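You operate a simulated robot arm through the tools that you are given. There is no shell and no other tool.

Carry out the task below with a simulated robot arm. There is one attempt and no reset: what you move stays moved.

## Task
Lay both pairs of socks on the radiator rack to dry; set the heating as the note says.
Fine: the radiator brush goes up on the sill first.

The check looks at the end state, three seconds after you hand in, the way a careful person would. Anything else that was tipped, shoved, dropped, spilled or broken makes it a failure.

## Robot
A 7-joint arm with a two-finger parallel gripper, fixed in place. Base frame: the origin is at the foot of the arm, x ahead of it, y to its left, z up; the work surface is at about z = 0.94. Lengths are in m, angles in rad, forces in N, time in s.
Its first joint turns from -2.601 to 2.601 rad. Payload 3.43 kg.
Tool frame: the origin (TCP) lies between the finger pads and is the grasp point; the fingertips stand 0.03 m ahead of it; z points along the fingers, y is the line along which they close. Largest opening 0.094 m; finger width 0.028, thickness 0.01; the body of the gripper, 0.05 by 0.096 m, starts 0.055 m behind the TCP.
Orientation is that of the tool frame in the base frame, as a unit quaternion [x, y, z, w]. With the fingers straight down and closing along the base's y, the tool's x points along the base's -x, its y along +y and its z along -z.

## Interface
- The arm moves only by the tool apply_moves. Its argument "steps" is a list of rows, each a list of 3 entries, a list of its own where there are three numbers: the shift along the base's x, y, z in units of 500 mm (1.0 is 500 mm), then the turn, a rotation vector about the base's x, y, z in units of 45 degrees (1.0 is 45 degrees), then the gripper command, from -1 (shut) to 1 (fully open), values between in proportion. In form: [[[tx, ty, tz], [wx, wy, wz], claw], ...]. A call has 1 to 20 rows; each row is the pose to reach, as a shift and turn from the pose commanded when the call began. A call with a number of a shift or a turn outside -1 to 1 is refused whole. Rows are played at 5 a second. More than 0.05 m and 0.15 rad between two rows, or a gripper value outside its range, and nothing of the call is played. A pose out of reach is approached as far as the arm can. The call stops where the force on the tool passes 40 N (or 10 N more than at its start, if that is more) or the arm is blocked; 0.2 s more then pass. The fingers move at their own pace (about 0.045 m/s each) and stop on an object; they squeeze with about 41 N. The grip force told is the motor's: it shows also when the fingers shut on nothing. Time passes only in rows, and 0.2 s behind the last, so rows that repeat a pose let the fingers close. It gives the time, the measured TCP pose, the force on the tool (base axes), the opening and the grip force at its end, in the units of the frame above (readings bear some noise), with the torque about the TCP (base axes, N m) and any sound that the robot's microphone picked up.
- Cameras (640 x 400 px; columns grow to the right, rows downward): "scene" is fixed at [0.219, -0.5011, 1.2107]; the picture's right is [0.89, -0.45, 0.00], its down [-0.06, -0.12, -0.99] and it looks along [0.44, 0.88, -0.14] (base axes); focal length 310 px, centre (320, 200). "wrist" rides on the gripper at [0.076, 0.014, -0.103] in the tool frame; the picture's right is [-0.18, 0.98, 0.00], its down [-0.75, -0.14, -0.64] and it looks along [-0.63, -0.12, 0.77] (tool axes); focal length 243 px, centre (320, 200). There is no depth. A picture from a camera that has moved, and an enlarged one, comes with that camera's place and axes in the base frame and with its lens.
- capture(camera): a new picture of that camera. The clock stands still meanwhile.
- enlarge(camera, box): a new picture of the part [left, top, right, bottom] of that camera's present view, enlarged. The clock stands still meanwhile.
- finish_job(): hands the job in; it is judged then, once.

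Places have to be worked out from the pictures, the camera data and where the tool is seen. Open the gripper and draw the arm clear of the work before you hand the job in, unless the task says otherwise.

The tools are called after "Emit:" as name(argument=value, ...) on one line, values as JSON. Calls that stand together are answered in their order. apply_moves: Moves the arm, as the interface text tells. Its arguments: {"type":"object","properties":{"steps":{"type":"array"}},"required":["steps"]} The other tools are called the same way: capture (camera) takes a picture; enlarge (camera, box) takes an enlarged picture of a part of a camera's view; finish_job () hands the job in.

At the start:

```text
t: 0.0
ee_pos: [0.5003, 0.8512, 1.1893]
tcp_rot: [0.0, 1.0, -0.001, 0.0]
wrist_force: [-0.2, 0.1, 0.0]
wrist_torque: [-0.02, 0.01, 0.01]
opening: 0.0944
grasp_force: 0.1
```

scene: 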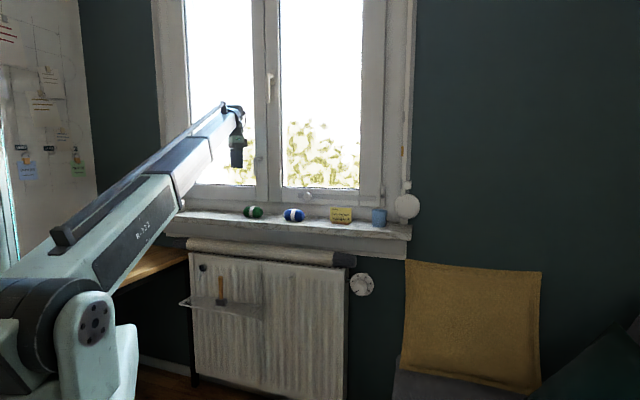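
wrist: 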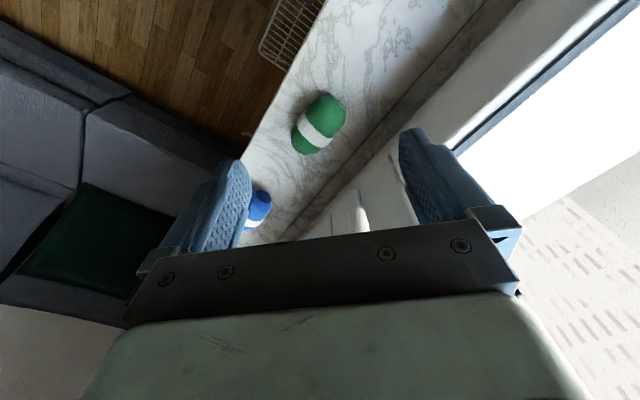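

I start by looking closely at the sill, the rack, the note and the radiator knob before moving anything.

Emit:
enlarge(camera="scene", box=[220, 180, 430, 260])

Emit:
enlarge(camera="scene", box=[170, 230, 390, 370])

Emit:
enlarge(camera="scene", box=[320, 195, 400, 235])

Emit:
enlarge(camera="scene", box=[335, 260, 395, 305])

Emit:
enlarge(camera="scene", box=[0, 0, 160, 200])

```text
3.05 times, centred on (325, 220) of scene
camera zoom: at [0.219, -0.5011, 1.2107], right [0.89, -0.45, 0.0], down [-0.06, -0.12, -0.99], along [0.44, 0.88, -0.14], focal length 945 px, centre (305, 139)
```

zoom: 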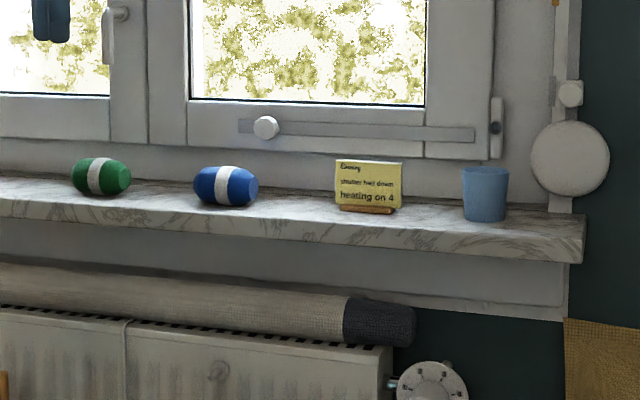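

```text
2.86 times, centred on (280, 300) of scene
camera zoom: at [0.219, -0.5011, 1.2107], right [0.89, -0.45, 0.0], down [-0.06, -0.12, -0.99], along [0.44, 0.88, -0.14], focal length 886 px, centre (434, -86)
```

zoom: 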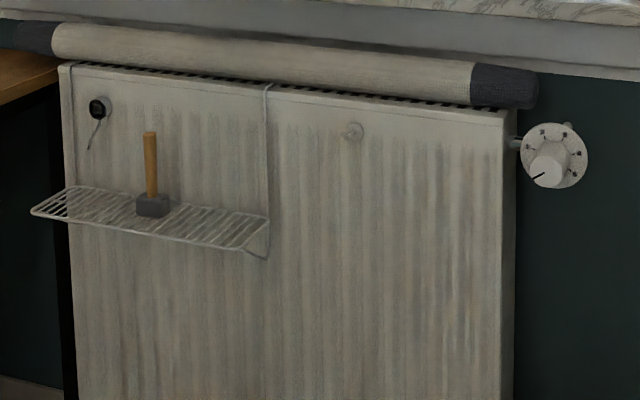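

```text
8.00 times, centred on (360, 215) of scene
camera zoom: at [0.219, -0.5011, 1.2107], right [0.89, -0.45, 0.0], down [-0.06, -0.12, -0.99], along [0.44, 0.88, -0.14], focal length 2482 px, centre (0, 80)
```

zoom: 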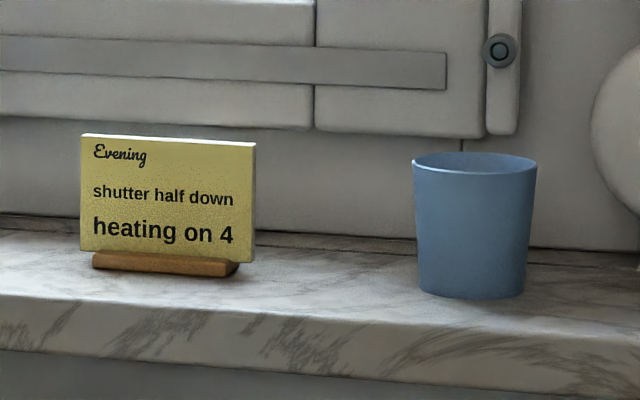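

```text
8.89 times, centred on (365, 282) of scene
camera zoom: at [0.219, -0.5011, 1.2107], right [0.89, -0.45, 0.0], down [-0.06, -0.12, -0.99], along [0.44, 0.88, -0.14], focal length 2757 px, centre (-80, -533)
```

zoom: 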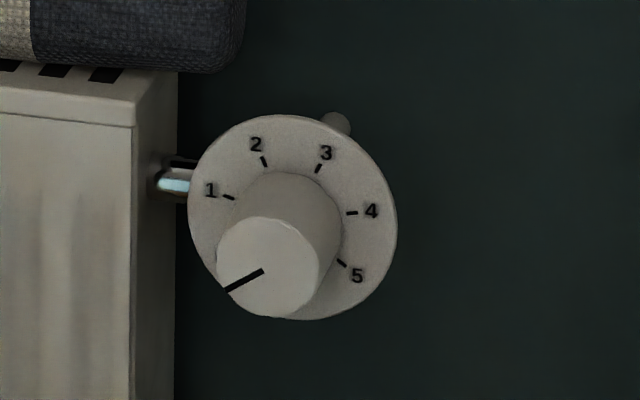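

```text
2.00 times, centred on (80, 100) of scene
camera zoom: at [0.219, -0.5011, 1.2107], right [0.89, -0.45, 0.0], down [-0.06, -0.12, -0.99], along [0.44, 0.88, -0.14], focal length 620 px, centre (800, 400)
```

zoom: 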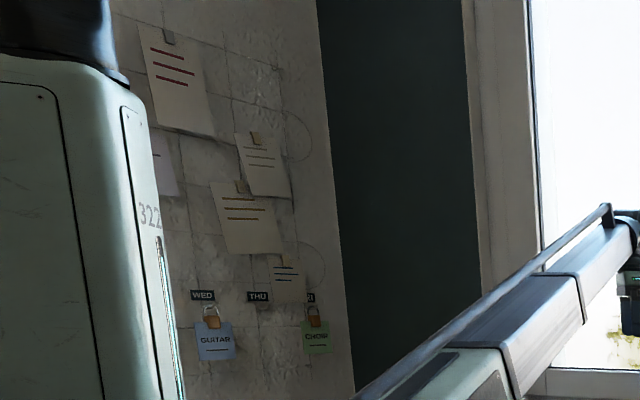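

The note says "heating on 4" and nothing else on it is asked of me (the shutter line isn't part of the task). The wall looks turned 45°, running along (0.71, -0.71). Sill top is at z≈0.94, the rack shelf at about z≈0.55, and the brush stands on it. I draw back from the window and yaw the tool square to the wall for a better look.

Emit:
apply_moves(steps=[[[-0.054, -0.054, 0], [0, 0, 0.125], 1], [[-0.108, -0.108, 0], [0, 0, 0.25], 1], [[-0.162, -0.162, 0], [0, 0, 0.375], 1], [[-0.216, -0.216, 0], [0, 0, 0.5], 1], [[-0.27, -0.27, 0], [0, 0, 0.625], 1], [[-0.324, -0.324, 0], [0, 0, 0.75], 1], [[-0.378, -0.378, 0], [0, 0, 0.875], 1], [[-0.433, -0.433, 0], [0, 0, 1.0], 1], [[-0.433, -0.433, 0], [0, 0, 1.0], 1]])

Emit:
capture(camera="wrist")

Emit:
capture(camera="scene")

```text
t: 2.0
ee_pos: [0.2897, 0.6516, 1.1569]
tcp_rot: [-0.383, 0.923, 0.014, 0.014]
wrist_force: [-0.7, 0.0, 0.4]
wrist_torque: [0.04, -0.02, 0.01]
opening: 0.0941
grasp_force: 0.1
out of reach, approached as far as the arm can: row 5, 6, 7, 8, 9
```

```text
taken
camera wrist: at [0.2238, 0.6036, 1.257], right [-0.57, 0.82, 0.02], down [0.62, 0.41, 0.67], along [0.54, 0.39, -0.75], focal length 243 px, centre (320, 200)
```

wrist: 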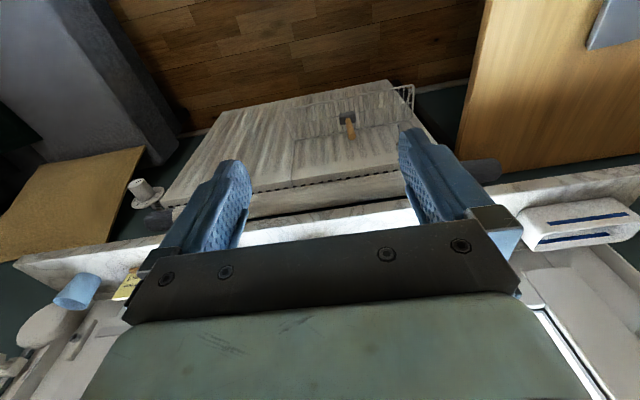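

```text
taken
```

scene: 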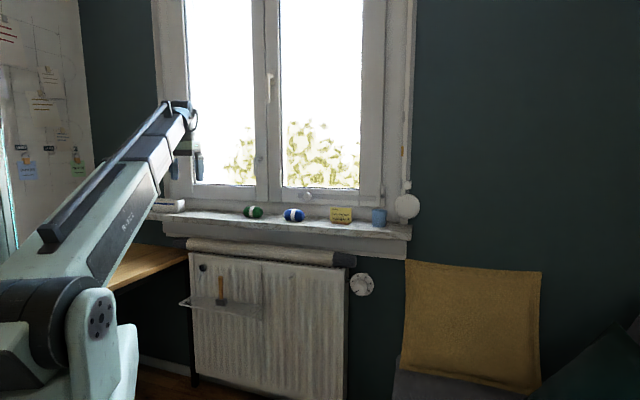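

The arm stopped slightly short (inner reach limit), but the view is good: rack with brush in the middle, socks hidden behind the gripper. I enlarge the rack region and other parts to measure them.

Emit:
enlarge(camera="wrist", box=[240, 70, 440, 195])

Emit:
enlarge(camera="wrist", box=[40, 150, 240, 320])

Emit:
enlarge(camera="wrist", box=[440, 120, 640, 300])

Emit:
enlarge(camera="scene", box=[130, 170, 300, 290])

Emit:
enlarge(camera="scene", box=[180, 260, 270, 320])

```text
3.20 times, centred on (340, 132) of wrist
camera zoom: at [0.2238, 0.6036, 1.257], right [-0.57, 0.82, 0.02], down [0.62, 0.41, 0.67], along [0.54, 0.39, -0.75], focal length 776 px, centre (256, 416)
```

zoom: 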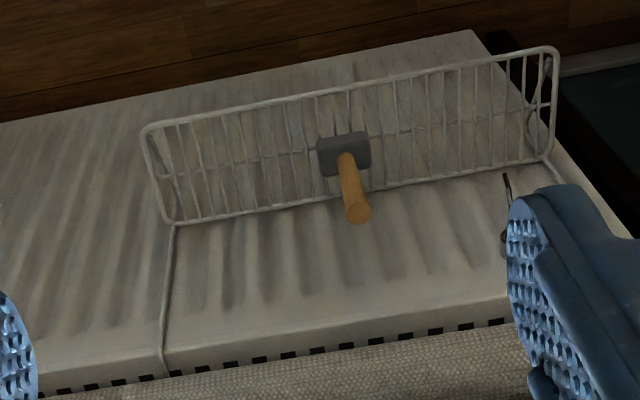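

```text
2.35 times, centred on (140, 235) of wrist
camera zoom: at [0.2238, 0.6036, 1.257], right [-0.57, 0.82, 0.02], down [0.62, 0.41, 0.67], along [0.54, 0.39, -0.75], focal length 571 px, centre (744, 118)
```

zoom: 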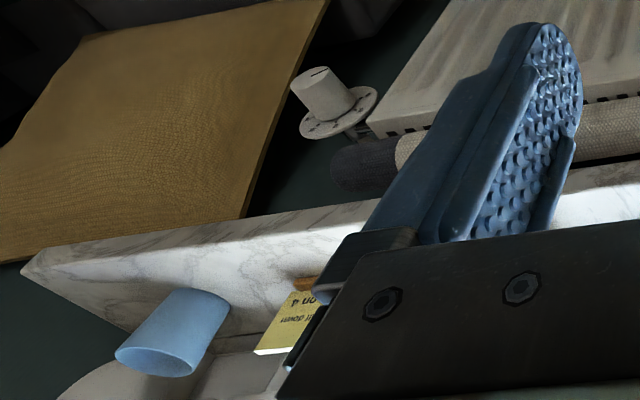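

```text
2.22 times, centred on (540, 210) of wrist
camera zoom: at [0.2238, 0.6036, 1.257], right [-0.57, 0.82, 0.02], down [0.62, 0.41, 0.67], along [0.54, 0.39, -0.75], focal length 539 px, centre (-169, 178)
```

zoom: 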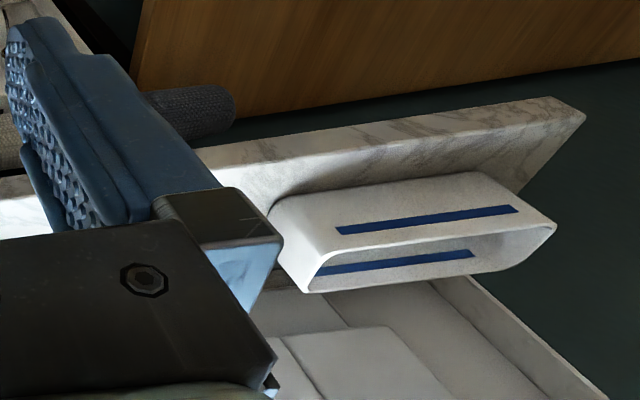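

```text
3.33 times, centred on (215, 230) of scene
camera zoom: at [0.219, -0.5011, 1.2107], right [0.89, -0.45, 0.0], down [-0.06, -0.12, -0.99], along [0.44, 0.88, -0.14], focal length 1034 px, centre (670, 100)
```

zoom: 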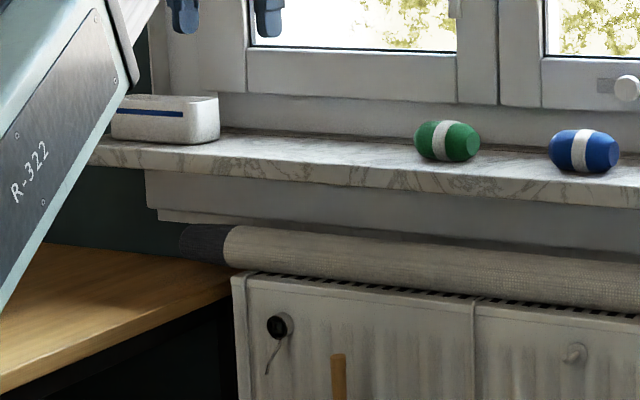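

```text
6.67 times, centred on (225, 290) of scene
camera zoom: at [0.219, -0.5011, 1.2107], right [0.89, -0.45, 0.0], down [-0.06, -0.12, -0.99], along [0.44, 0.88, -0.14], focal length 2068 px, centre (953, -400)
```

zoom: 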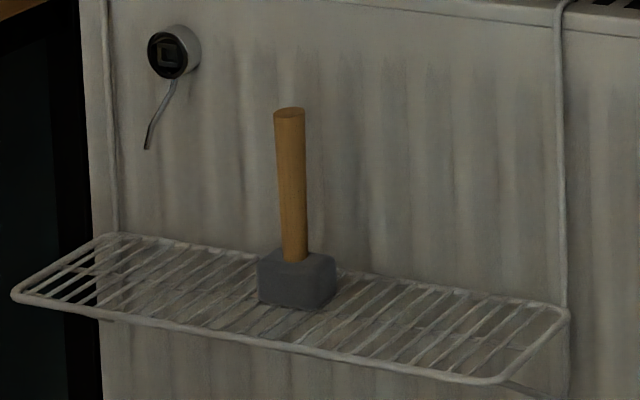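

The brush handle stands at about s=-0.31 along the wall, n=0.89 toward it, with its top at z≈0.69. The rack spans n≈0.836–0.927 at z≈0.557. The desk edge is at s≈-0.56 and a white holder sits at the sill's left end. I tilt the tool to 30° below horizontal, pointing at the wall, and come down in front of the rack, well short of it.

Emit:
apply_moves(steps=[[[0.0035, 0.0178, -0.065], [0.0786, -0.0786, 0], 1], [[0.007, 0.0357, -0.13], [0.157, -0.157, 0], 1], [[0.0105, 0.0535, -0.195], [0.236, -0.236, 0], 1], [[0.014, 0.0713, -0.26], [0.314, -0.314, 0], 1], [[0.0175, 0.0892, -0.325], [0.393, -0.393, 0], 1], [[0.021, 0.107, -0.39], [0.4715, -0.4715, 0], 1], [[0.0245, 0.1248, -0.455], [0.55, -0.55, 0], 1], [[0.028, 0.1427, -0.52], [0.6287, -0.6287, 0], 1], [[0.0315, 0.1605, -0.585], [0.707, -0.707, 0], 1], [[0.035, 0.1783, -0.65], [0.786, -0.786, 0], 1], [[0.0385, 0.1962, -0.715], [0.8644, -0.8644, 0], 1], [[0.042, 0.214, -0.779], [0.943, -0.943, 0], 1], [[0.042, 0.214, -0.779], [0.943, -0.943, 0], 1]])

Emit:
capture(camera="wrist")

Emit:
capture(camera="scene")

```text
t: 4.8
ee_pos: [0.3147, 0.7581, 0.7661]
tcp_rot: [-0.331, 0.8, 0.192, 0.462]
wrist_force: [-0.9, 0.9, -0.2]
wrist_torque: [-0.01, 0.02, -0.02]
opening: 0.0936
grasp_force: 0.1
```

```text
taken
camera wrist: at [0.2128, 0.6777, 0.7511], right [-0.63, 0.76, 0.16], down [-0.03, -0.23, 0.97], along [0.78, 0.61, 0.16], focal length 243 px, centre (320, 200)
```

wrist: 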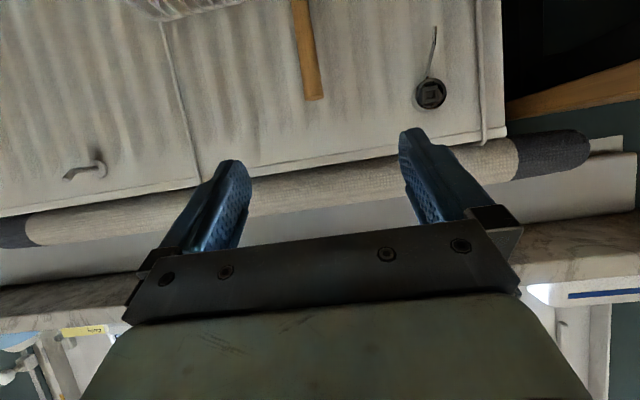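

```text
taken
```

scene: 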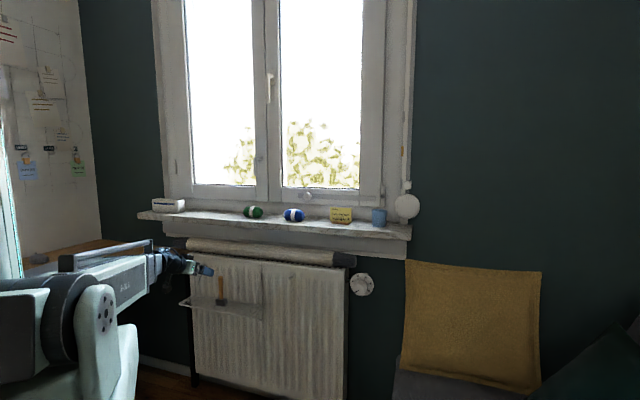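

The handle top in this view confirms s≈-0.308, n≈0.888, z≈0.69. I lower to z≈0.655 in front of it, then move part of the way in with the fingers straddling the handle.

Emit:
apply_moves(steps=[[[0.002, -0.002, -0.056], [0, 0, 0], 1], [[0.004, -0.004, -0.111], [0, 0, 0], 1], [[0.006, -0.006, -0.167], [0, 0, 0], 1], [[0.008, -0.008, -0.222], [0, 0, 0], 1], [[0.036, 0.02, -0.222], [0, 0, 0], 1], [[0.064, 0.048, -0.222], [0, 0, 0], 1], [[0.092, 0.076, -0.222], [0, 0, 0], 1], [[0.121, 0.105, -0.222], [0, 0, 0], 1], [[0.121, 0.105, -0.222], [0, 0, 0], 1]])

Emit:
capture(camera="wrist")

Emit:
enlarge(camera="scene", box=[150, 230, 290, 330])

```text
t: 6.8
ee_pos: [0.3731, 0.8125, 0.657]
tcp_rot: [-0.332, 0.8, 0.192, 0.461]
wrist_force: [-0.3, 0.1, 0.2]
wrist_torque: [0.0, 0.0, 0.0]
opening: 0.0941
grasp_force: 0.1
```

```text
taken
camera wrist: at [0.2724, 0.7314, 0.6422], right [-0.63, 0.76, 0.16], down [-0.03, -0.23, 0.97], along [0.78, 0.61, 0.16], focal length 243 px, centre (320, 200)
```

wrist: 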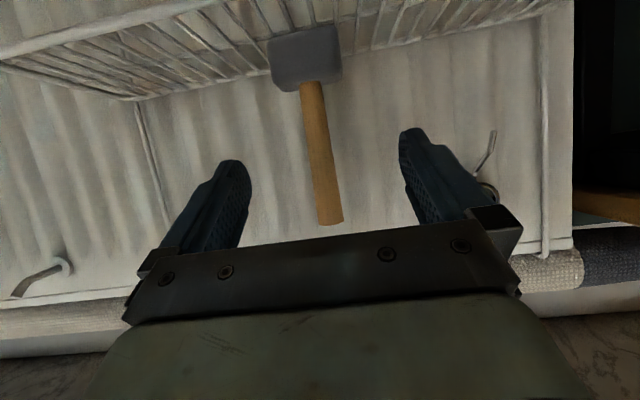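

```text
4.00 times, centred on (220, 280) of scene
camera zoom: at [0.219, -0.5011, 1.2107], right [0.89, -0.45, 0.0], down [-0.06, -0.12, -0.99], along [0.44, 0.88, -0.14], focal length 1241 px, centre (720, -120)
```

zoom: 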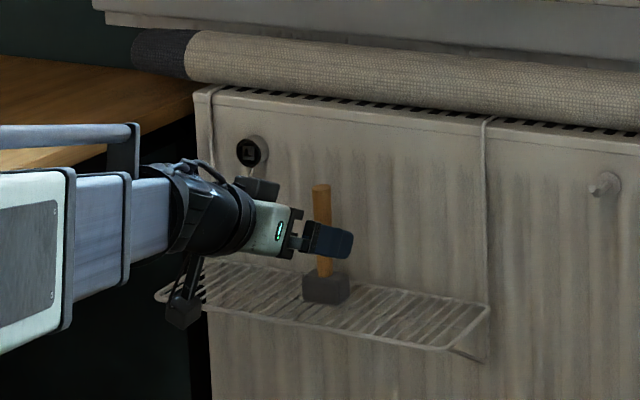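

The handle sits centred between the fingers. I move in the last 4 cm so the handle lies between the pads, then close.

Emit:
apply_moves(steps=[[[0.029, 0.025, 0], [0, 0, 0], 1], [[0.058, 0.05, 0], [0, 0, 0], 1], [[0.058, 0.05, 0], [0, 0, 0], 1], [[0.058, 0.05, 0], [0, 0, 0], -1], [[0.058, 0.05, 0], [0, 0, 0], -1], [[0.058, 0.05, 0], [0, 0, 0], -1], [[0.058, 0.05, 0], [0, 0, 0], -1], [[0.058, 0.05, 0], [0, 0, 0], -1], [[0.058, 0.05, 0], [0, 0, 0], -1], [[0.058, 0.05, 0], [0, 0, 0], -1]])

Emit:
capture(camera="wrist")

Emit:
enlarge(camera="scene", box=[150, 230, 290, 330])

```text
t: 9.0
ee_pos: [0.4031, 0.835, 0.657]
tcp_rot: [-0.331, 0.8, 0.192, 0.463]
wrist_force: [0.4, -0.3, -1.0]
wrist_torque: [-0.03, 0.03, -0.02]
opening: 0.0163
grasp_force: 40.8
```

```text
taken
camera wrist: at [0.3008, 0.7561, 0.6427], right [-0.63, 0.76, 0.16], down [-0.03, -0.23, 0.97], along [0.78, 0.61, 0.16], focal length 243 px, centre (320, 200)
```

wrist: 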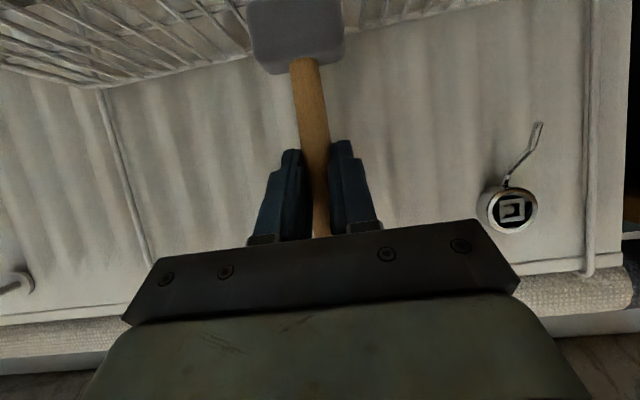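

```text
4.00 times, centred on (220, 280) of scene
camera zoom: at [0.219, -0.5011, 1.2107], right [0.89, -0.45, 0.0], down [-0.06, -0.12, -0.99], along [0.44, 0.88, -0.14], focal length 1241 px, centre (720, -120)
```

zoom: 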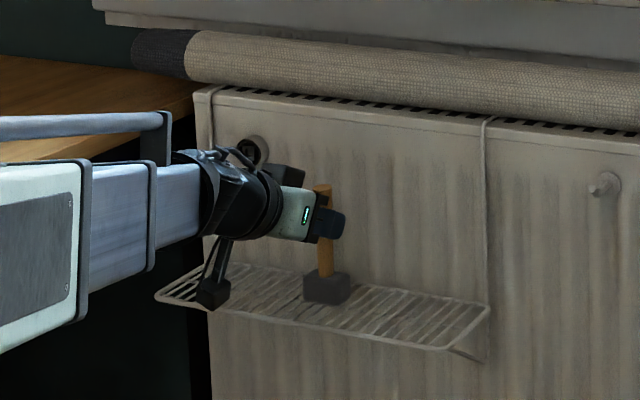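

Brush handle is held (opening 16 mm, 41 N). I lift it 4 cm off the rack, back straight out, then raise it in front of the sill, shifting a little left of the green socks.

Emit:
apply_moves(steps=[[[0, 0, 0.04], [0, 0, 0], -1], [[0, 0, 0.08], [0, 0, 0], -1], [[-0.055, -0.055, 0.08], [0, 0, 0], -1], [[-0.11, -0.11, 0.08], [0, 0, 0], -1], [[-0.165, -0.165, 0.08], [0, 0, 0], -1], [[-0.22, -0.22, 0.08], [0, 0, 0], -1], [[-0.2271, -0.2129, 0.1533], [0, 0, 0], -1], [[-0.2342, -0.2058, 0.2266], [0, 0, 0], -1], [[-0.2413, -0.1987, 0.2999], [0, 0, 0], -1], [[-0.2484, -0.1916, 0.3732], [0, 0, 0], -1], [[-0.2555, -0.1845, 0.4465], [0, 0, 0], -1], [[-0.2626, -0.1774, 0.5198], [0, 0, 0], -1], [[-0.2697, -0.1703, 0.5931], [0, 0, 0], -1], [[-0.2768, -0.1632, 0.6664], [0, 0, 0], -1], [[-0.2839, -0.1561, 0.7397], [0, 0, 0], -1], [[-0.291, -0.149, 0.813], [0, 0, 0], -1], [[-0.298, -0.142, 0.886], [0, 0, 0], -1], [[-0.298, -0.142, 0.886], [0, 0, 0], -1]])

Emit:
capture(camera="wrist")

Emit:
capture(camera="scene")

```text
t: 12.8
ee_pos: [0.254, 0.7645, 1.098]
tcp_rot: [-0.332, 0.8, 0.191, 0.461]
wrist_force: [-0.3, 0.2, -0.9]
wrist_torque: [-0.04, 0.01, -0.02]
opening: 0.0164
grasp_force: 41.5
```

```text
taken
camera wrist: at [0.1532, 0.6843, 1.0847], right [-0.63, 0.76, 0.16], down [-0.03, -0.23, 0.97], along [0.78, 0.61, 0.16], focal length 243 px, centre (320, 200)
```

wrist: 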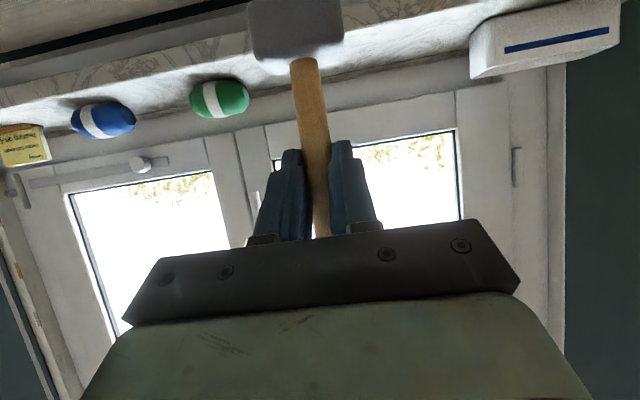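

```text
taken
```

scene: 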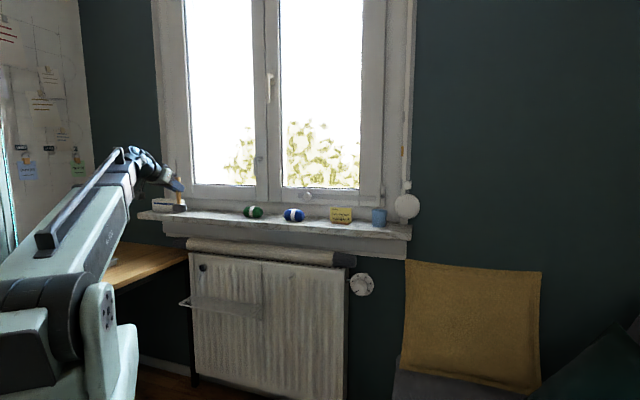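

Brush is held upright and clear, and the sill stretch left of the green socks (s≈-0.36) is free. I move in over the sill at this height, about 6 cm above it.

Emit:
apply_moves(steps=[[[0.06, 0.06, 0], [0, 0, 0], -1], [[0.12, 0.12, 0], [0, 0, 0], -1], [[0.18, 0.18, 0], [0, 0, 0], -1], [[0.24, 0.24, 0], [0, 0, 0], -1], [[0.3, 0.3, 0], [0, 0, 0], -1], [[0.357, 0.357, 0], [0, 0, 0], -1], [[0.357, 0.357, 0], [0, 0, 0], -1]])

Emit:
capture(camera="wrist")

Emit:
enlarge(camera="scene", box=[130, 150, 290, 250])

```text
t: 14.4
ee_pos: [0.431, 0.9436, 1.0998]
tcp_rot: [-0.332, 0.801, 0.191, 0.461]
wrist_force: [-0.1, 1.3, -0.6]
wrist_torque: [-0.01, 0.0, 0.0]
opening: 0.0164
grasp_force: 41.1
```

```text
taken
camera wrist: at [0.3305, 0.8644, 1.086], right [-0.63, 0.76, 0.16], down [-0.03, -0.23, 0.97], along [0.78, 0.61, 0.16], focal length 243 px, centre (320, 200)
```

wrist: 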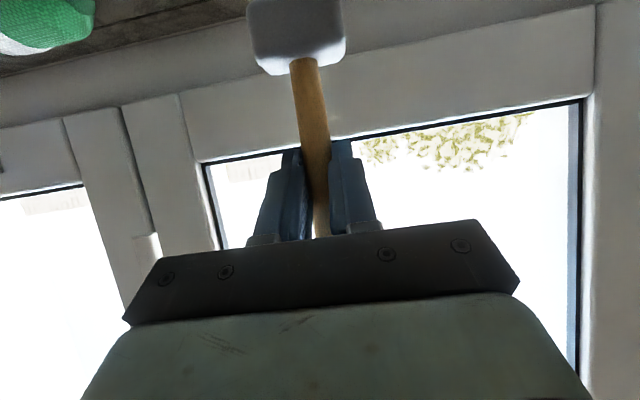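

```text
4.00 times, centred on (210, 200) of scene
camera zoom: at [0.219, -0.5011, 1.2107], right [0.89, -0.45, 0.0], down [-0.06, -0.12, -0.99], along [0.44, 0.88, -0.14], focal length 1241 px, centre (760, 200)
```

zoom: 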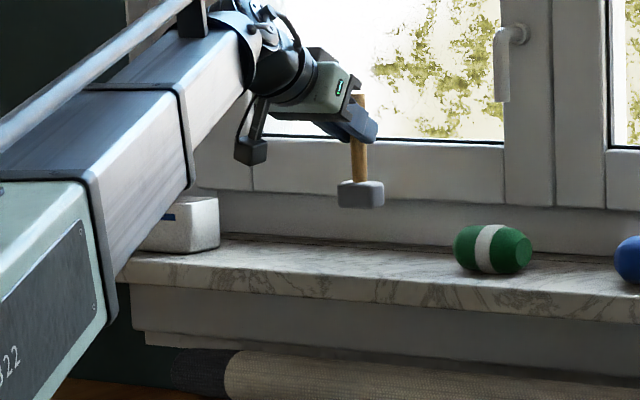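

The brush hangs over the free stretch of sill, its foot about 6 cm above it. I lower 5 cm and look at the gap.

Emit:
apply_moves(steps=[[[0, 0, -0.03], [0, 0, 0], -1], [[0, 0, -0.06], [0, 0, 0], -1], [[0, 0, -0.085], [0, 0, 0], -1], [[0, 0, -0.1], [0, 0, 0], -1], [[0, 0, -0.1], [0, 0, 0], -1]])

Emit:
enlarge(camera="scene", box=[180, 170, 270, 230])

Emit:
capture(camera="wrist")

```text
t: 15.6
ee_pos: [0.4326, 0.9433, 1.051]
tcp_rot: [-0.331, 0.8, 0.192, 0.462]
wrist_force: [0.5, -0.9, -0.3]
wrist_torque: [-0.02, 0.0, -0.01]
opening: 0.0161
grasp_force: 41.3
```

```text
6.67 times, centred on (225, 200) of scene
camera zoom: at [0.219, -0.5011, 1.2107], right [0.89, -0.45, 0.0], down [-0.06, -0.12, -0.99], along [0.44, 0.88, -0.14], focal length 2068 px, centre (953, 200)
```

zoom: 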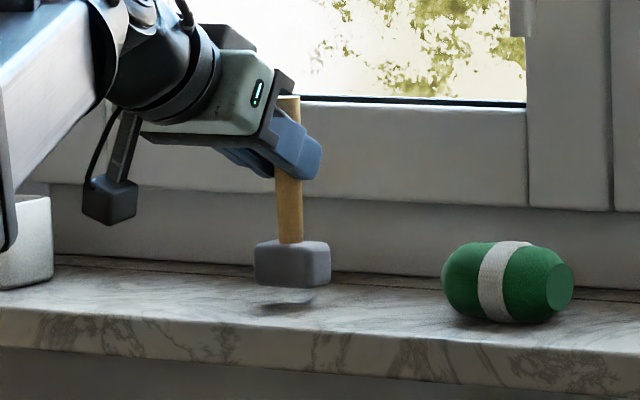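

```text
taken
camera wrist: at [0.3309, 0.8628, 1.0358], right [-0.63, 0.76, 0.16], down [-0.03, -0.23, 0.97], along [0.78, 0.61, 0.16], focal length 243 px, centre (320, 200)
```

wrist: 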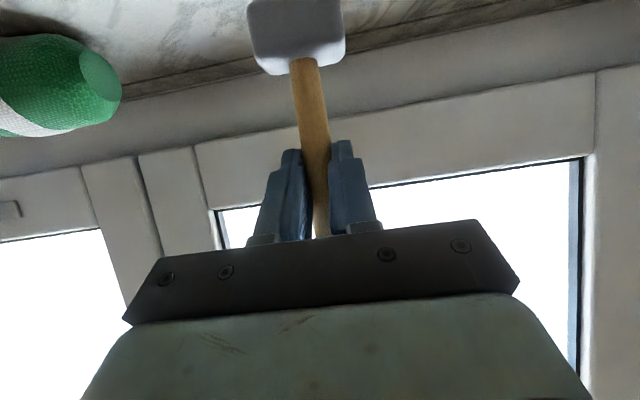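

About 1 cm of gap remains over its shadow. I lower 8 mm, then by small increments watching the force.

Emit:
apply_moves(steps=[[[0, 0, -0.008], [0, 0, 0], -1], [[0, 0, -0.016], [0, 0, 0], -1], [[0, 0, -0.016], [0, 0, 0], -1]])

Emit:
enlarge(camera="scene", box=[200, 190, 245, 220])

```text
t: 16.4
ee_pos: [0.4339, 0.9448, 1.0421]
tcp_rot: [-0.331, 0.8, 0.191, 0.462]
wrist_force: [-0.1, -0.7, -1.0]
wrist_torque: [0.0, 0.03, 0.03]
opening: 0.0165
grasp_force: 40.9
```

```text
13.33 times, centred on (222, 205) of scene
camera zoom: at [0.219, -0.5011, 1.2107], right [0.89, -0.45, 0.0], down [-0.06, -0.12, -0.99], along [0.44, 0.88, -0.14], focal length 4136 px, centre (1620, 133)
```

zoom: 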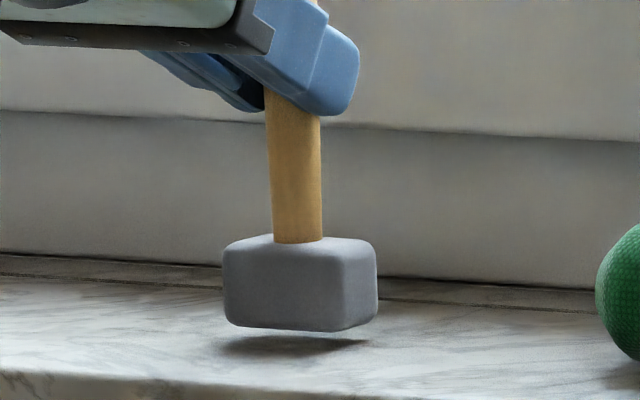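

Still about 5 mm of gap. I go down 4 mm.

Emit:
apply_moves(steps=[[[0, 0, -0.004], [0, 0, 0], -1], [[0, 0, -0.008], [0, 0, 0], -1], [[0, 0, -0.008], [0, 0, 0], -1]])

Emit:
enlarge(camera="scene", box=[200, 190, 245, 220])

```text
t: 17.2
ee_pos: [0.4331, 0.9435, 1.0374]
tcp_rot: [-0.332, 0.799, 0.192, 0.462]
wrist_force: [0.0, 0.0, 0.2]
wrist_torque: [0.02, 0.05, 0.01]
opening: 0.0164
grasp_force: 41.4
```

```text
13.33 times, centred on (222, 205) of scene
camera zoom: at [0.219, -0.5011, 1.2107], right [0.89, -0.45, 0.0], down [-0.06, -0.12, -0.99], along [0.44, 0.88, -0.14], focal length 4136 px, centre (1620, 133)
```

zoom: 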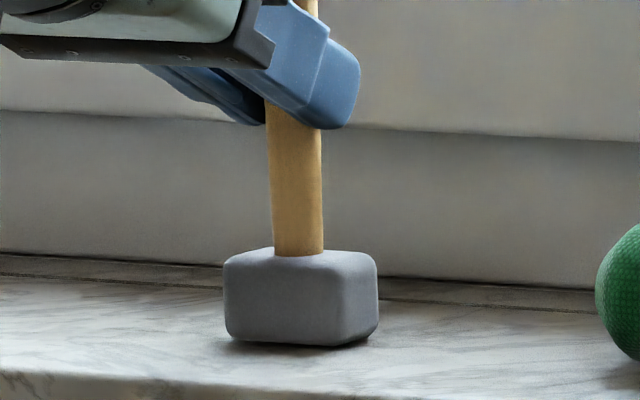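

It is nearly touching. I go down 1.5 mm more and read the force.

Emit:
apply_moves(steps=[[[0, 0, -0.002], [0, 0, 0], -1], [[0, 0, -0.003], [0, 0, 0], -1], [[0, 0, -0.003], [0, 0, 0], -1]])

Emit:
enlarge(camera="scene", box=[200, 190, 245, 220])

```text
t: 18.0
ee_pos: [0.4334, 0.9422, 1.0372]
tcp_rot: [-0.332, 0.8, 0.192, 0.462]
wrist_force: [1.0, 1.7, 4.3]
wrist_torque: [0.16, -0.14, 0.0]
opening: 0.0165
grasp_force: 40.9
```

```text
13.33 times, centred on (222, 205) of scene
camera zoom: at [0.219, -0.5011, 1.2107], right [0.89, -0.45, 0.0], down [-0.06, -0.12, -0.99], along [0.44, 0.88, -0.14], focal length 4136 px, centre (1620, 133)
```

zoom: 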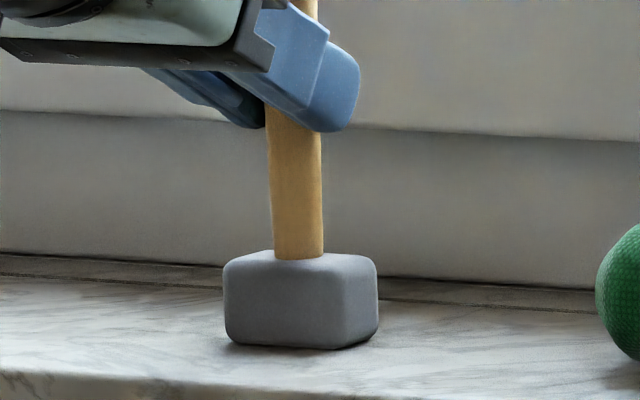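

Contact: about 4 N upward, so the brush is standing on the sill. I open the fingers partway without moving.

Emit:
apply_moves(steps=[[[0, 0, 0], [0, 0, 0], -0.5], [[0, 0, 0], [0, 0, 0], -0.2], [[0, 0, 0], [0, 0, 0], 0.1], [[0, 0, 0], [0, 0, 0], 0.2], [[0, 0, 0], [0, 0, 0], 0.2]])

Emit:
enlarge(camera="scene", box=[190, 175, 250, 215])

Emit:
capture(camera="wrist")

```text
t: 19.2
ee_pos: [0.4318, 0.9423, 1.0371]
tcp_rot: [-0.331, 0.8, 0.191, 0.462]
wrist_force: [-0.7, -1.4, -0.1]
wrist_torque: [-0.03, 0.0, -0.02]
opening: 0.0563
grasp_force: 0.1
```

```text
10.00 times, centred on (220, 195) of scene
camera zoom: at [0.219, -0.5011, 1.2107], right [0.89, -0.45, 0.0], down [-0.06, -0.12, -0.99], along [0.44, 0.88, -0.14], focal length 3102 px, centre (1320, 250)
```

zoom: 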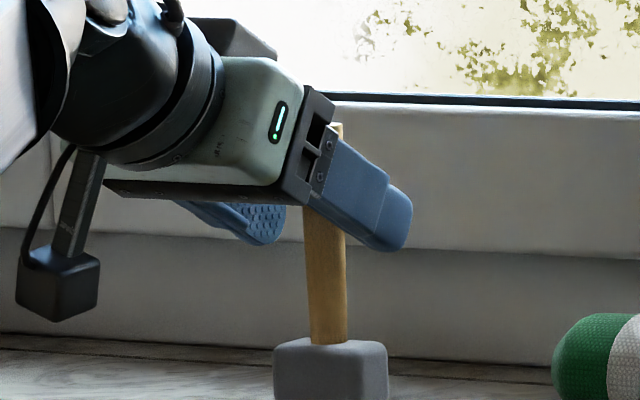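

```text
taken
camera wrist: at [0.3313, 0.8627, 1.0221], right [-0.63, 0.76, 0.16], down [-0.03, -0.23, 0.97], along [0.78, 0.61, 0.16], focal length 243 px, centre (320, 200)
```

wrist: 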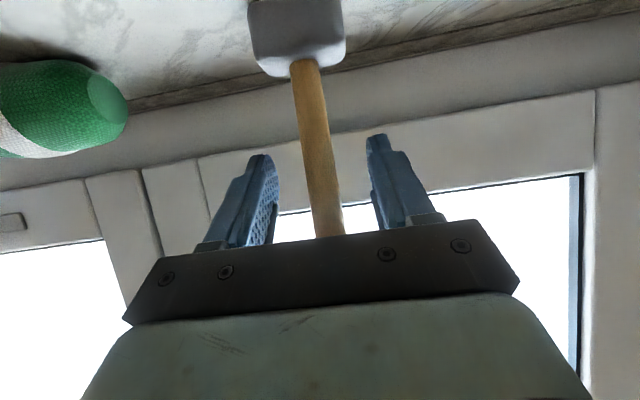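

The brush stands free between the open fingers. I back straight out, then rise and bring the tool to 20° from vertical while moving across to in front of the green socks.

Emit:
apply_moves(steps=[[[-0.04, -0.04, 0], [0, 0, 0], 0.2], [[-0.095, -0.095, 0], [0, 0, 0], 0.2], [[-0.155, -0.155, 0], [0, 0, 0], 0.2], [[-0.22, -0.22, 0], [0, 0, 0], 0.2], [[-0.283, -0.283, 0], [0, 0, 0], 0.2], [[-0.25, -0.316, 0.023], [-0.0898, 0.0898, 0], 0.6], [[-0.217, -0.349, 0.046], [-0.1796, 0.1796, 0], 0.6], [[-0.184, -0.382, 0.069], [-0.2694, 0.2694, 0], 0.6], [[-0.151, -0.415, 0.091], [-0.3591, 0.3591, 0], 0.6], [[-0.118, -0.448, 0.114], [-0.4489, 0.4489, 0], 0.6], [[-0.085, -0.481, 0.137], [-0.5387, 0.5387, 0], 0.6], [[-0.051, -0.515, 0.16], [-0.6285, 0.6285, 0], 0.6], [[-0.051, -0.515, 0.16], [-0.6285, 0.6285, 0], 0.6]])

Emit:
capture(camera="wrist")

Emit:
capture(camera="scene")

```text
t: 22.0
ee_pos: [0.4076, 0.6839, 1.1154]
tcp_rot: [-0.377, 0.91, 0.066, 0.159]
wrist_force: [1.3, -0.2, -0.9]
wrist_torque: [0.02, 0.02, 0.0]
opening: 0.0752
grasp_force: 0.1
```

```text
taken
camera wrist: at [0.3208, 0.6192, 1.1858], right [-0.57, 0.82, 0.06], down [0.45, 0.25, 0.86], along [0.69, 0.52, -0.51], focal length 243 px, centre (320, 200)
```

wrist: 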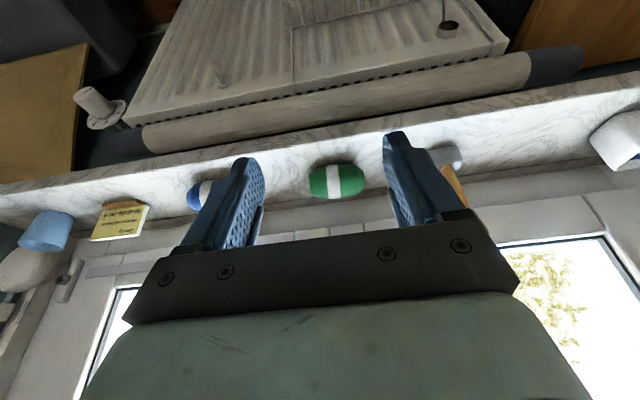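

```text
taken
```

scene: 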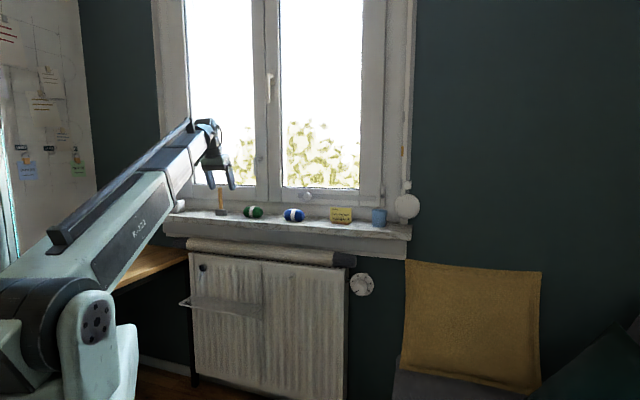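

Brush stands safely on the sill. I enlarge the green socks in this view to get their exact centre, length and axis.

Emit:
enlarge(camera="wrist", box=[290, 150, 390, 212])

Emit:
enlarge(camera="scene", box=[210, 185, 330, 245])

```text
6.40 times, centred on (340, 181) of wrist
camera zoom: at [0.3208, 0.6192, 1.1858], right [-0.57, 0.82, 0.06], down [0.45, 0.25, 0.86], along [0.69, 0.52, -0.51], focal length 1553 px, centre (192, 322)
```

zoom: 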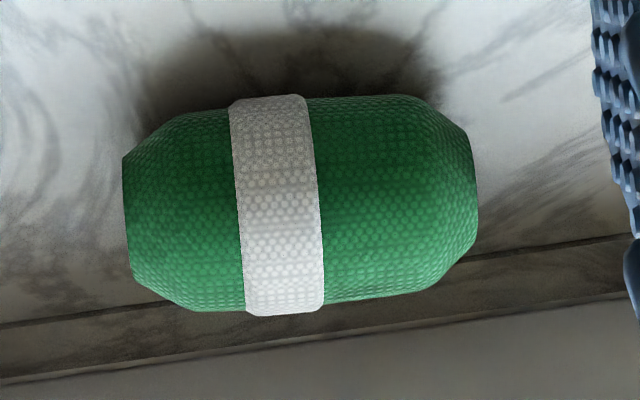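

```text
5.33 times, centred on (270, 215) of scene
camera zoom: at [0.219, -0.5011, 1.2107], right [0.89, -0.45, 0.0], down [-0.06, -0.12, -0.99], along [0.44, 0.88, -0.14], focal length 1654 px, centre (587, 120)
```

zoom: 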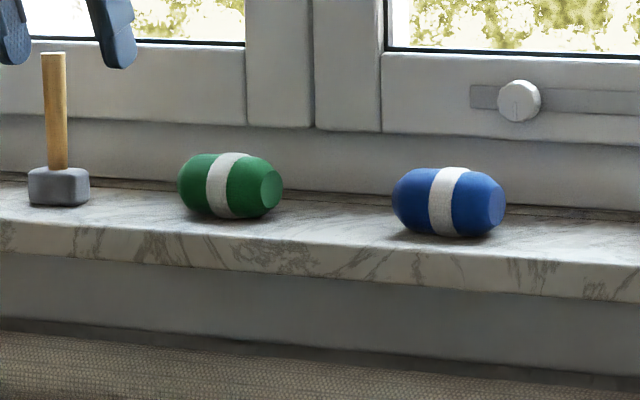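

Green socks: centre s≈-0.196, n≈0.984, z≈0.966, about 87 mm long along the sill and 52 mm thick. They need gripping across their thickness, so I turn the tool about its own axis until the fingers close toward the window, starting with 45°.

Emit:
apply_moves(steps=[[[0, 0, 0], [-0.0302, -0.0302, 0.1175], 0.55], [[0, 0, 0], [-0.0605, -0.0605, 0.235], 0.55], [[0, 0, 0], [-0.0907, -0.0907, 0.3525], 0.55], [[0, 0, 0], [-0.1209, -0.1209, 0.47], 0.55], [[0, 0, 0], [-0.1511, -0.1511, 0.5875], 0.55], [[0, 0, 0], [-0.1814, -0.1814, 0.705], 0.55], [[0, 0, 0], [-0.2116, -0.2116, 0.8225], 0.55], [[0, 0, 0], [-0.2418, -0.2418, 0.94], 0.55], [[0, 0, 0], [-0.2418, -0.2418, 0.94], 0.55]])

Emit:
apply_moves(steps=[[[0, 0, 0], [-0.0269, -0.0269, 0.1044], 0.55], [[0, 0, 0], [-0.0538, -0.0538, 0.2088], 0.55], [[0, 0, 0], [-0.0806, -0.0806, 0.3132], 0.55], [[0, 0, 0], [-0.1075, -0.1075, 0.4177], 0.55], [[0, 0, 0], [-0.1344, -0.1344, 0.5221], 0.55], [[0, 0, 0], [-0.1613, -0.1613, 0.6265], 0.55], [[0, 0, 0], [-0.1881, -0.1881, 0.7309], 0.55], [[0, 0, 0], [-0.215, -0.215, 0.8353], 0.55], [[0, 0, 0], [-0.215, -0.215, 0.8353], 0.55]])

Emit:
capture(camera="wrist")

Emit:
capture(camera="scene")

```text
t: 24.0
ee_pos: [0.4068, 0.6866, 1.1151]
tcp_rot: [0.697, -0.695, 0.0, -0.174]
wrist_force: [-0.7, -0.1, 0.1]
wrist_torque: [0.03, 0.02, -0.04]
opening: 0.0728
grasp_force: 0.1
```

```text
t: 26.0
ee_pos: [0.4057, 0.6855, 1.1167]
tcp_rot: [0.893, -0.416, 0.059, -0.163]
wrist_force: [1.1, -0.2, -0.3]
wrist_torque: [-0.02, 0.0, 0.04]
opening: 0.0728
grasp_force: 0.1
```

```text
taken
camera wrist: at [0.4199, 0.5936, 1.2061], right [-0.83, -0.45, -0.33], down [-0.54, 0.5, 0.67], along [-0.14, 0.74, -0.66], focal length 243 px, centre (320, 200)
```

wrist: 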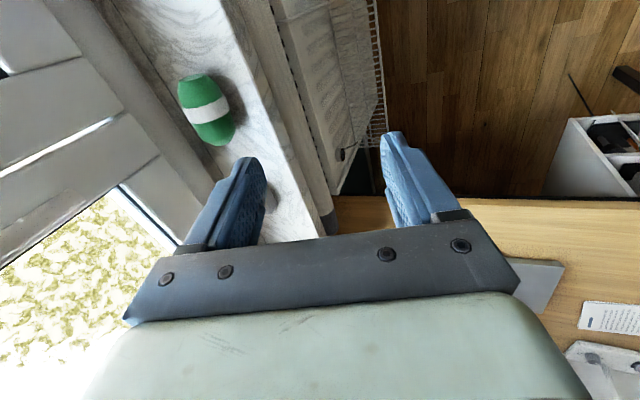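

```text
taken
```

scene: 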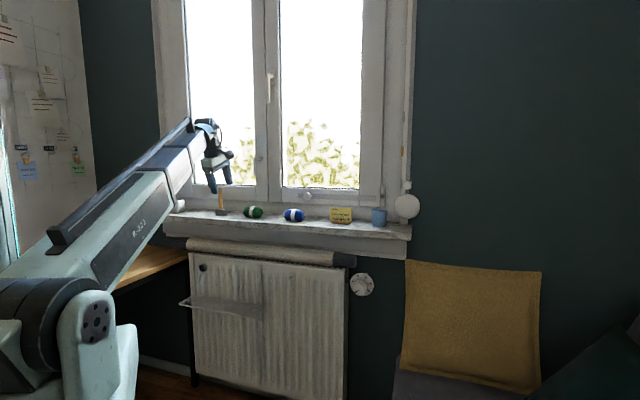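

The fingers now close toward the window, with the axis matched to the socks' slight skew. I move to a hover 8 cm up the approach line over the green socks, with the tilt eased to 12°.

Emit:
apply_moves(steps=[[[0.0547, 0.0536, -0.02], [-0.0251, 0.0251, 0], 0.55], [[0.1094, 0.1073, -0.04], [-0.0503, 0.0503, 0], 0.55], [[0.1642, 0.1609, -0.06], [-0.0754, 0.0754, 0], 0.55], [[0.2189, 0.2146, -0.08], [-0.1006, 0.1006, 0], 0.55], [[0.2736, 0.2682, -0.1054], [-0.1257, 0.1257, 0], 0.55], [[0.2736, 0.2682, -0.1054], [-0.1257, 0.1257, 0], 0.55]])

Emit:
capture(camera="wrist")

Emit:
enlarge(camera="scene", box=[180, 150, 310, 230])

```text
t: 27.4
ee_pos: [0.5439, 0.8204, 1.0617]
tcp_rot: [0.902, -0.42, 0.034, -0.098]
wrist_force: [0.4, 0.4, 0.4]
wrist_torque: [-0.03, 0.06, -0.01]
opening: 0.0727
grasp_force: 0.0
```

```text
taken
camera wrist: at [0.5668, 0.7379, 1.1583], right [-0.86, -0.48, -0.2], down [-0.47, 0.57, 0.67], along [-0.21, 0.67, -0.71], focal length 243 px, centre (320, 200)
```

wrist: 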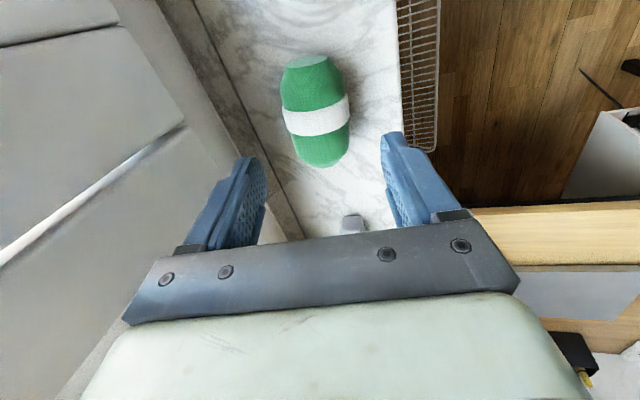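

```text
4.92 times, centred on (245, 190) of scene
camera zoom: at [0.219, -0.5011, 1.2107], right [0.89, -0.45, 0.0], down [-0.06, -0.12, -0.99], along [0.44, 0.88, -0.14], focal length 1527 px, centre (689, 249)
```

zoom: 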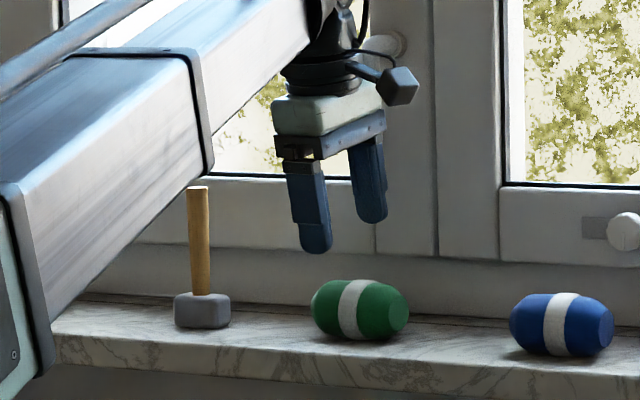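

The wrist view puts the green socks at s≈-0.194, n≈0.985, just as planned. I descend along the tool axis to straddle them, not closing yet.

Emit:
apply_moves(steps=[[[0.0063, 0.0053, -0.038], [0, 0, 0], 0.55], [[0.0126, 0.0105, -0.0761], [0, 0, 0], 0.55], [[0.0189, 0.0158, -0.114], [0, 0, 0], 0.55], [[0.0252, 0.021, -0.1522], [0, 0, 0], 0.55], [[0.0252, 0.021, -0.1522], [0, 0, 0], 0.55]])

Emit:
capture(camera="wrist")

Emit:
enlarge(camera="scene", box=[200, 170, 300, 230])

```text
t: 28.6
ee_pos: [0.5572, 0.8305, 0.9879]
tcp_rot: [0.901, -0.42, 0.035, -0.1]
wrist_force: [-0.2, 0.1, -0.7]
wrist_torque: [-0.02, 0.0, -0.02]
opening: 0.0728
grasp_force: 0.1
```

```text
taken
camera wrist: at [0.579, 0.7483, 1.0847], right [-0.86, -0.48, -0.2], down [-0.47, 0.57, 0.67], along [-0.21, 0.67, -0.71], focal length 243 px, centre (320, 200)
```

wrist: 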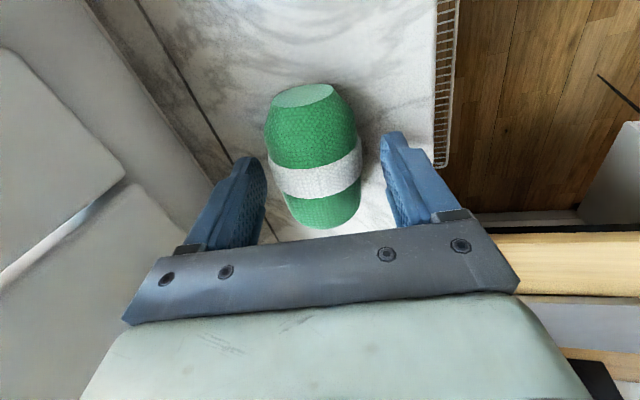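

```text
6.40 times, centred on (250, 200) of scene
camera zoom: at [0.219, -0.5011, 1.2107], right [0.89, -0.45, 0.0], down [-0.06, -0.12, -0.99], along [0.44, 0.88, -0.14], focal length 1985 px, centre (768, 200)
```

zoom: 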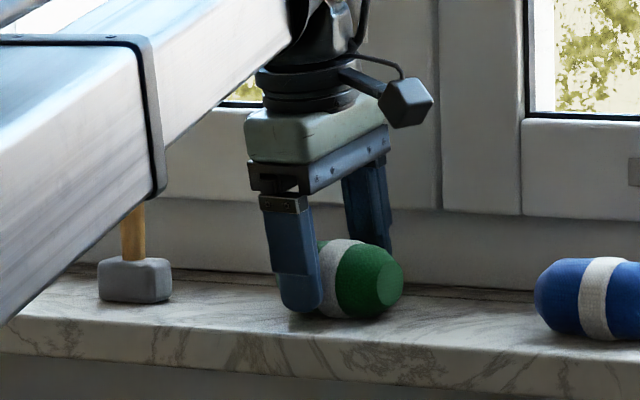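

Fingers straddle the socks with free space on both sides and no contact force. The socks sit about 3 mm closer to the window than the finger centre, so I correct that and close.

Emit:
apply_moves(steps=[[[0.0042, 0.0042, -0.004], [0, 0, 0], 0.55], [[0.0042, 0.0042, -0.004], [0, 0, 0], 0.3], [[0.0042, 0.0042, -0.004], [0, 0, 0], 0.1], [[0.0042, 0.0042, -0.004], [0, 0, 0], -1], [[0.0042, 0.0042, -0.004], [0, 0, 0], -1], [[0.0042, 0.0042, -0.004], [0, 0, 0], -1], [[0.0042, 0.0042, -0.004], [0, 0, 0], -1]])

Emit:
capture(camera="wrist")

Emit:
enlarge(camera="scene", box=[200, 170, 300, 230])

```text
t: 30.2
ee_pos: [0.5593, 0.8325, 0.9864]
tcp_rot: [0.901, -0.42, 0.036, -0.098]
wrist_force: [0.7, 0.8, 0.5]
wrist_torque: [0.01, -0.01, -0.01]
opening: 0.0505
grasp_force: 41.0
```

```text
taken
camera wrist: at [0.581, 0.75, 1.0827], right [-0.86, -0.48, -0.2], down [-0.47, 0.57, 0.67], along [-0.21, 0.67, -0.71], focal length 243 px, centre (320, 200)
```

wrist: 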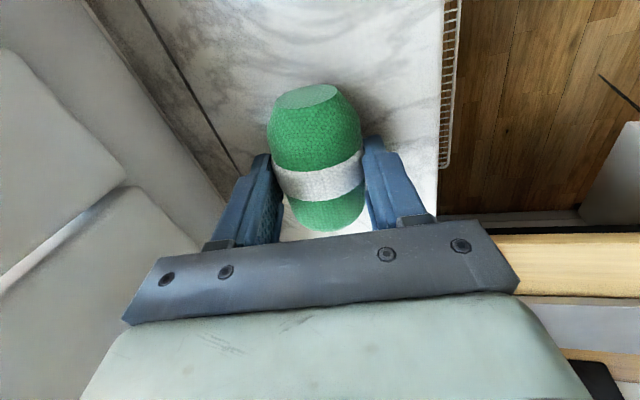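

```text
6.40 times, centred on (250, 200) of scene
camera zoom: at [0.219, -0.5011, 1.2107], right [0.89, -0.45, 0.0], down [-0.06, -0.12, -0.99], along [0.44, 0.88, -0.14], focal length 1985 px, centre (768, 200)
```

zoom: 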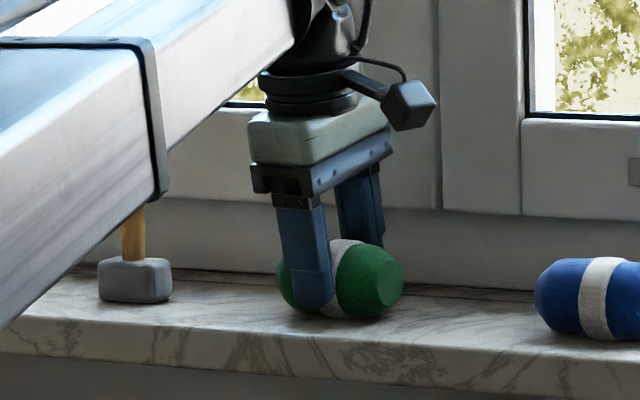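

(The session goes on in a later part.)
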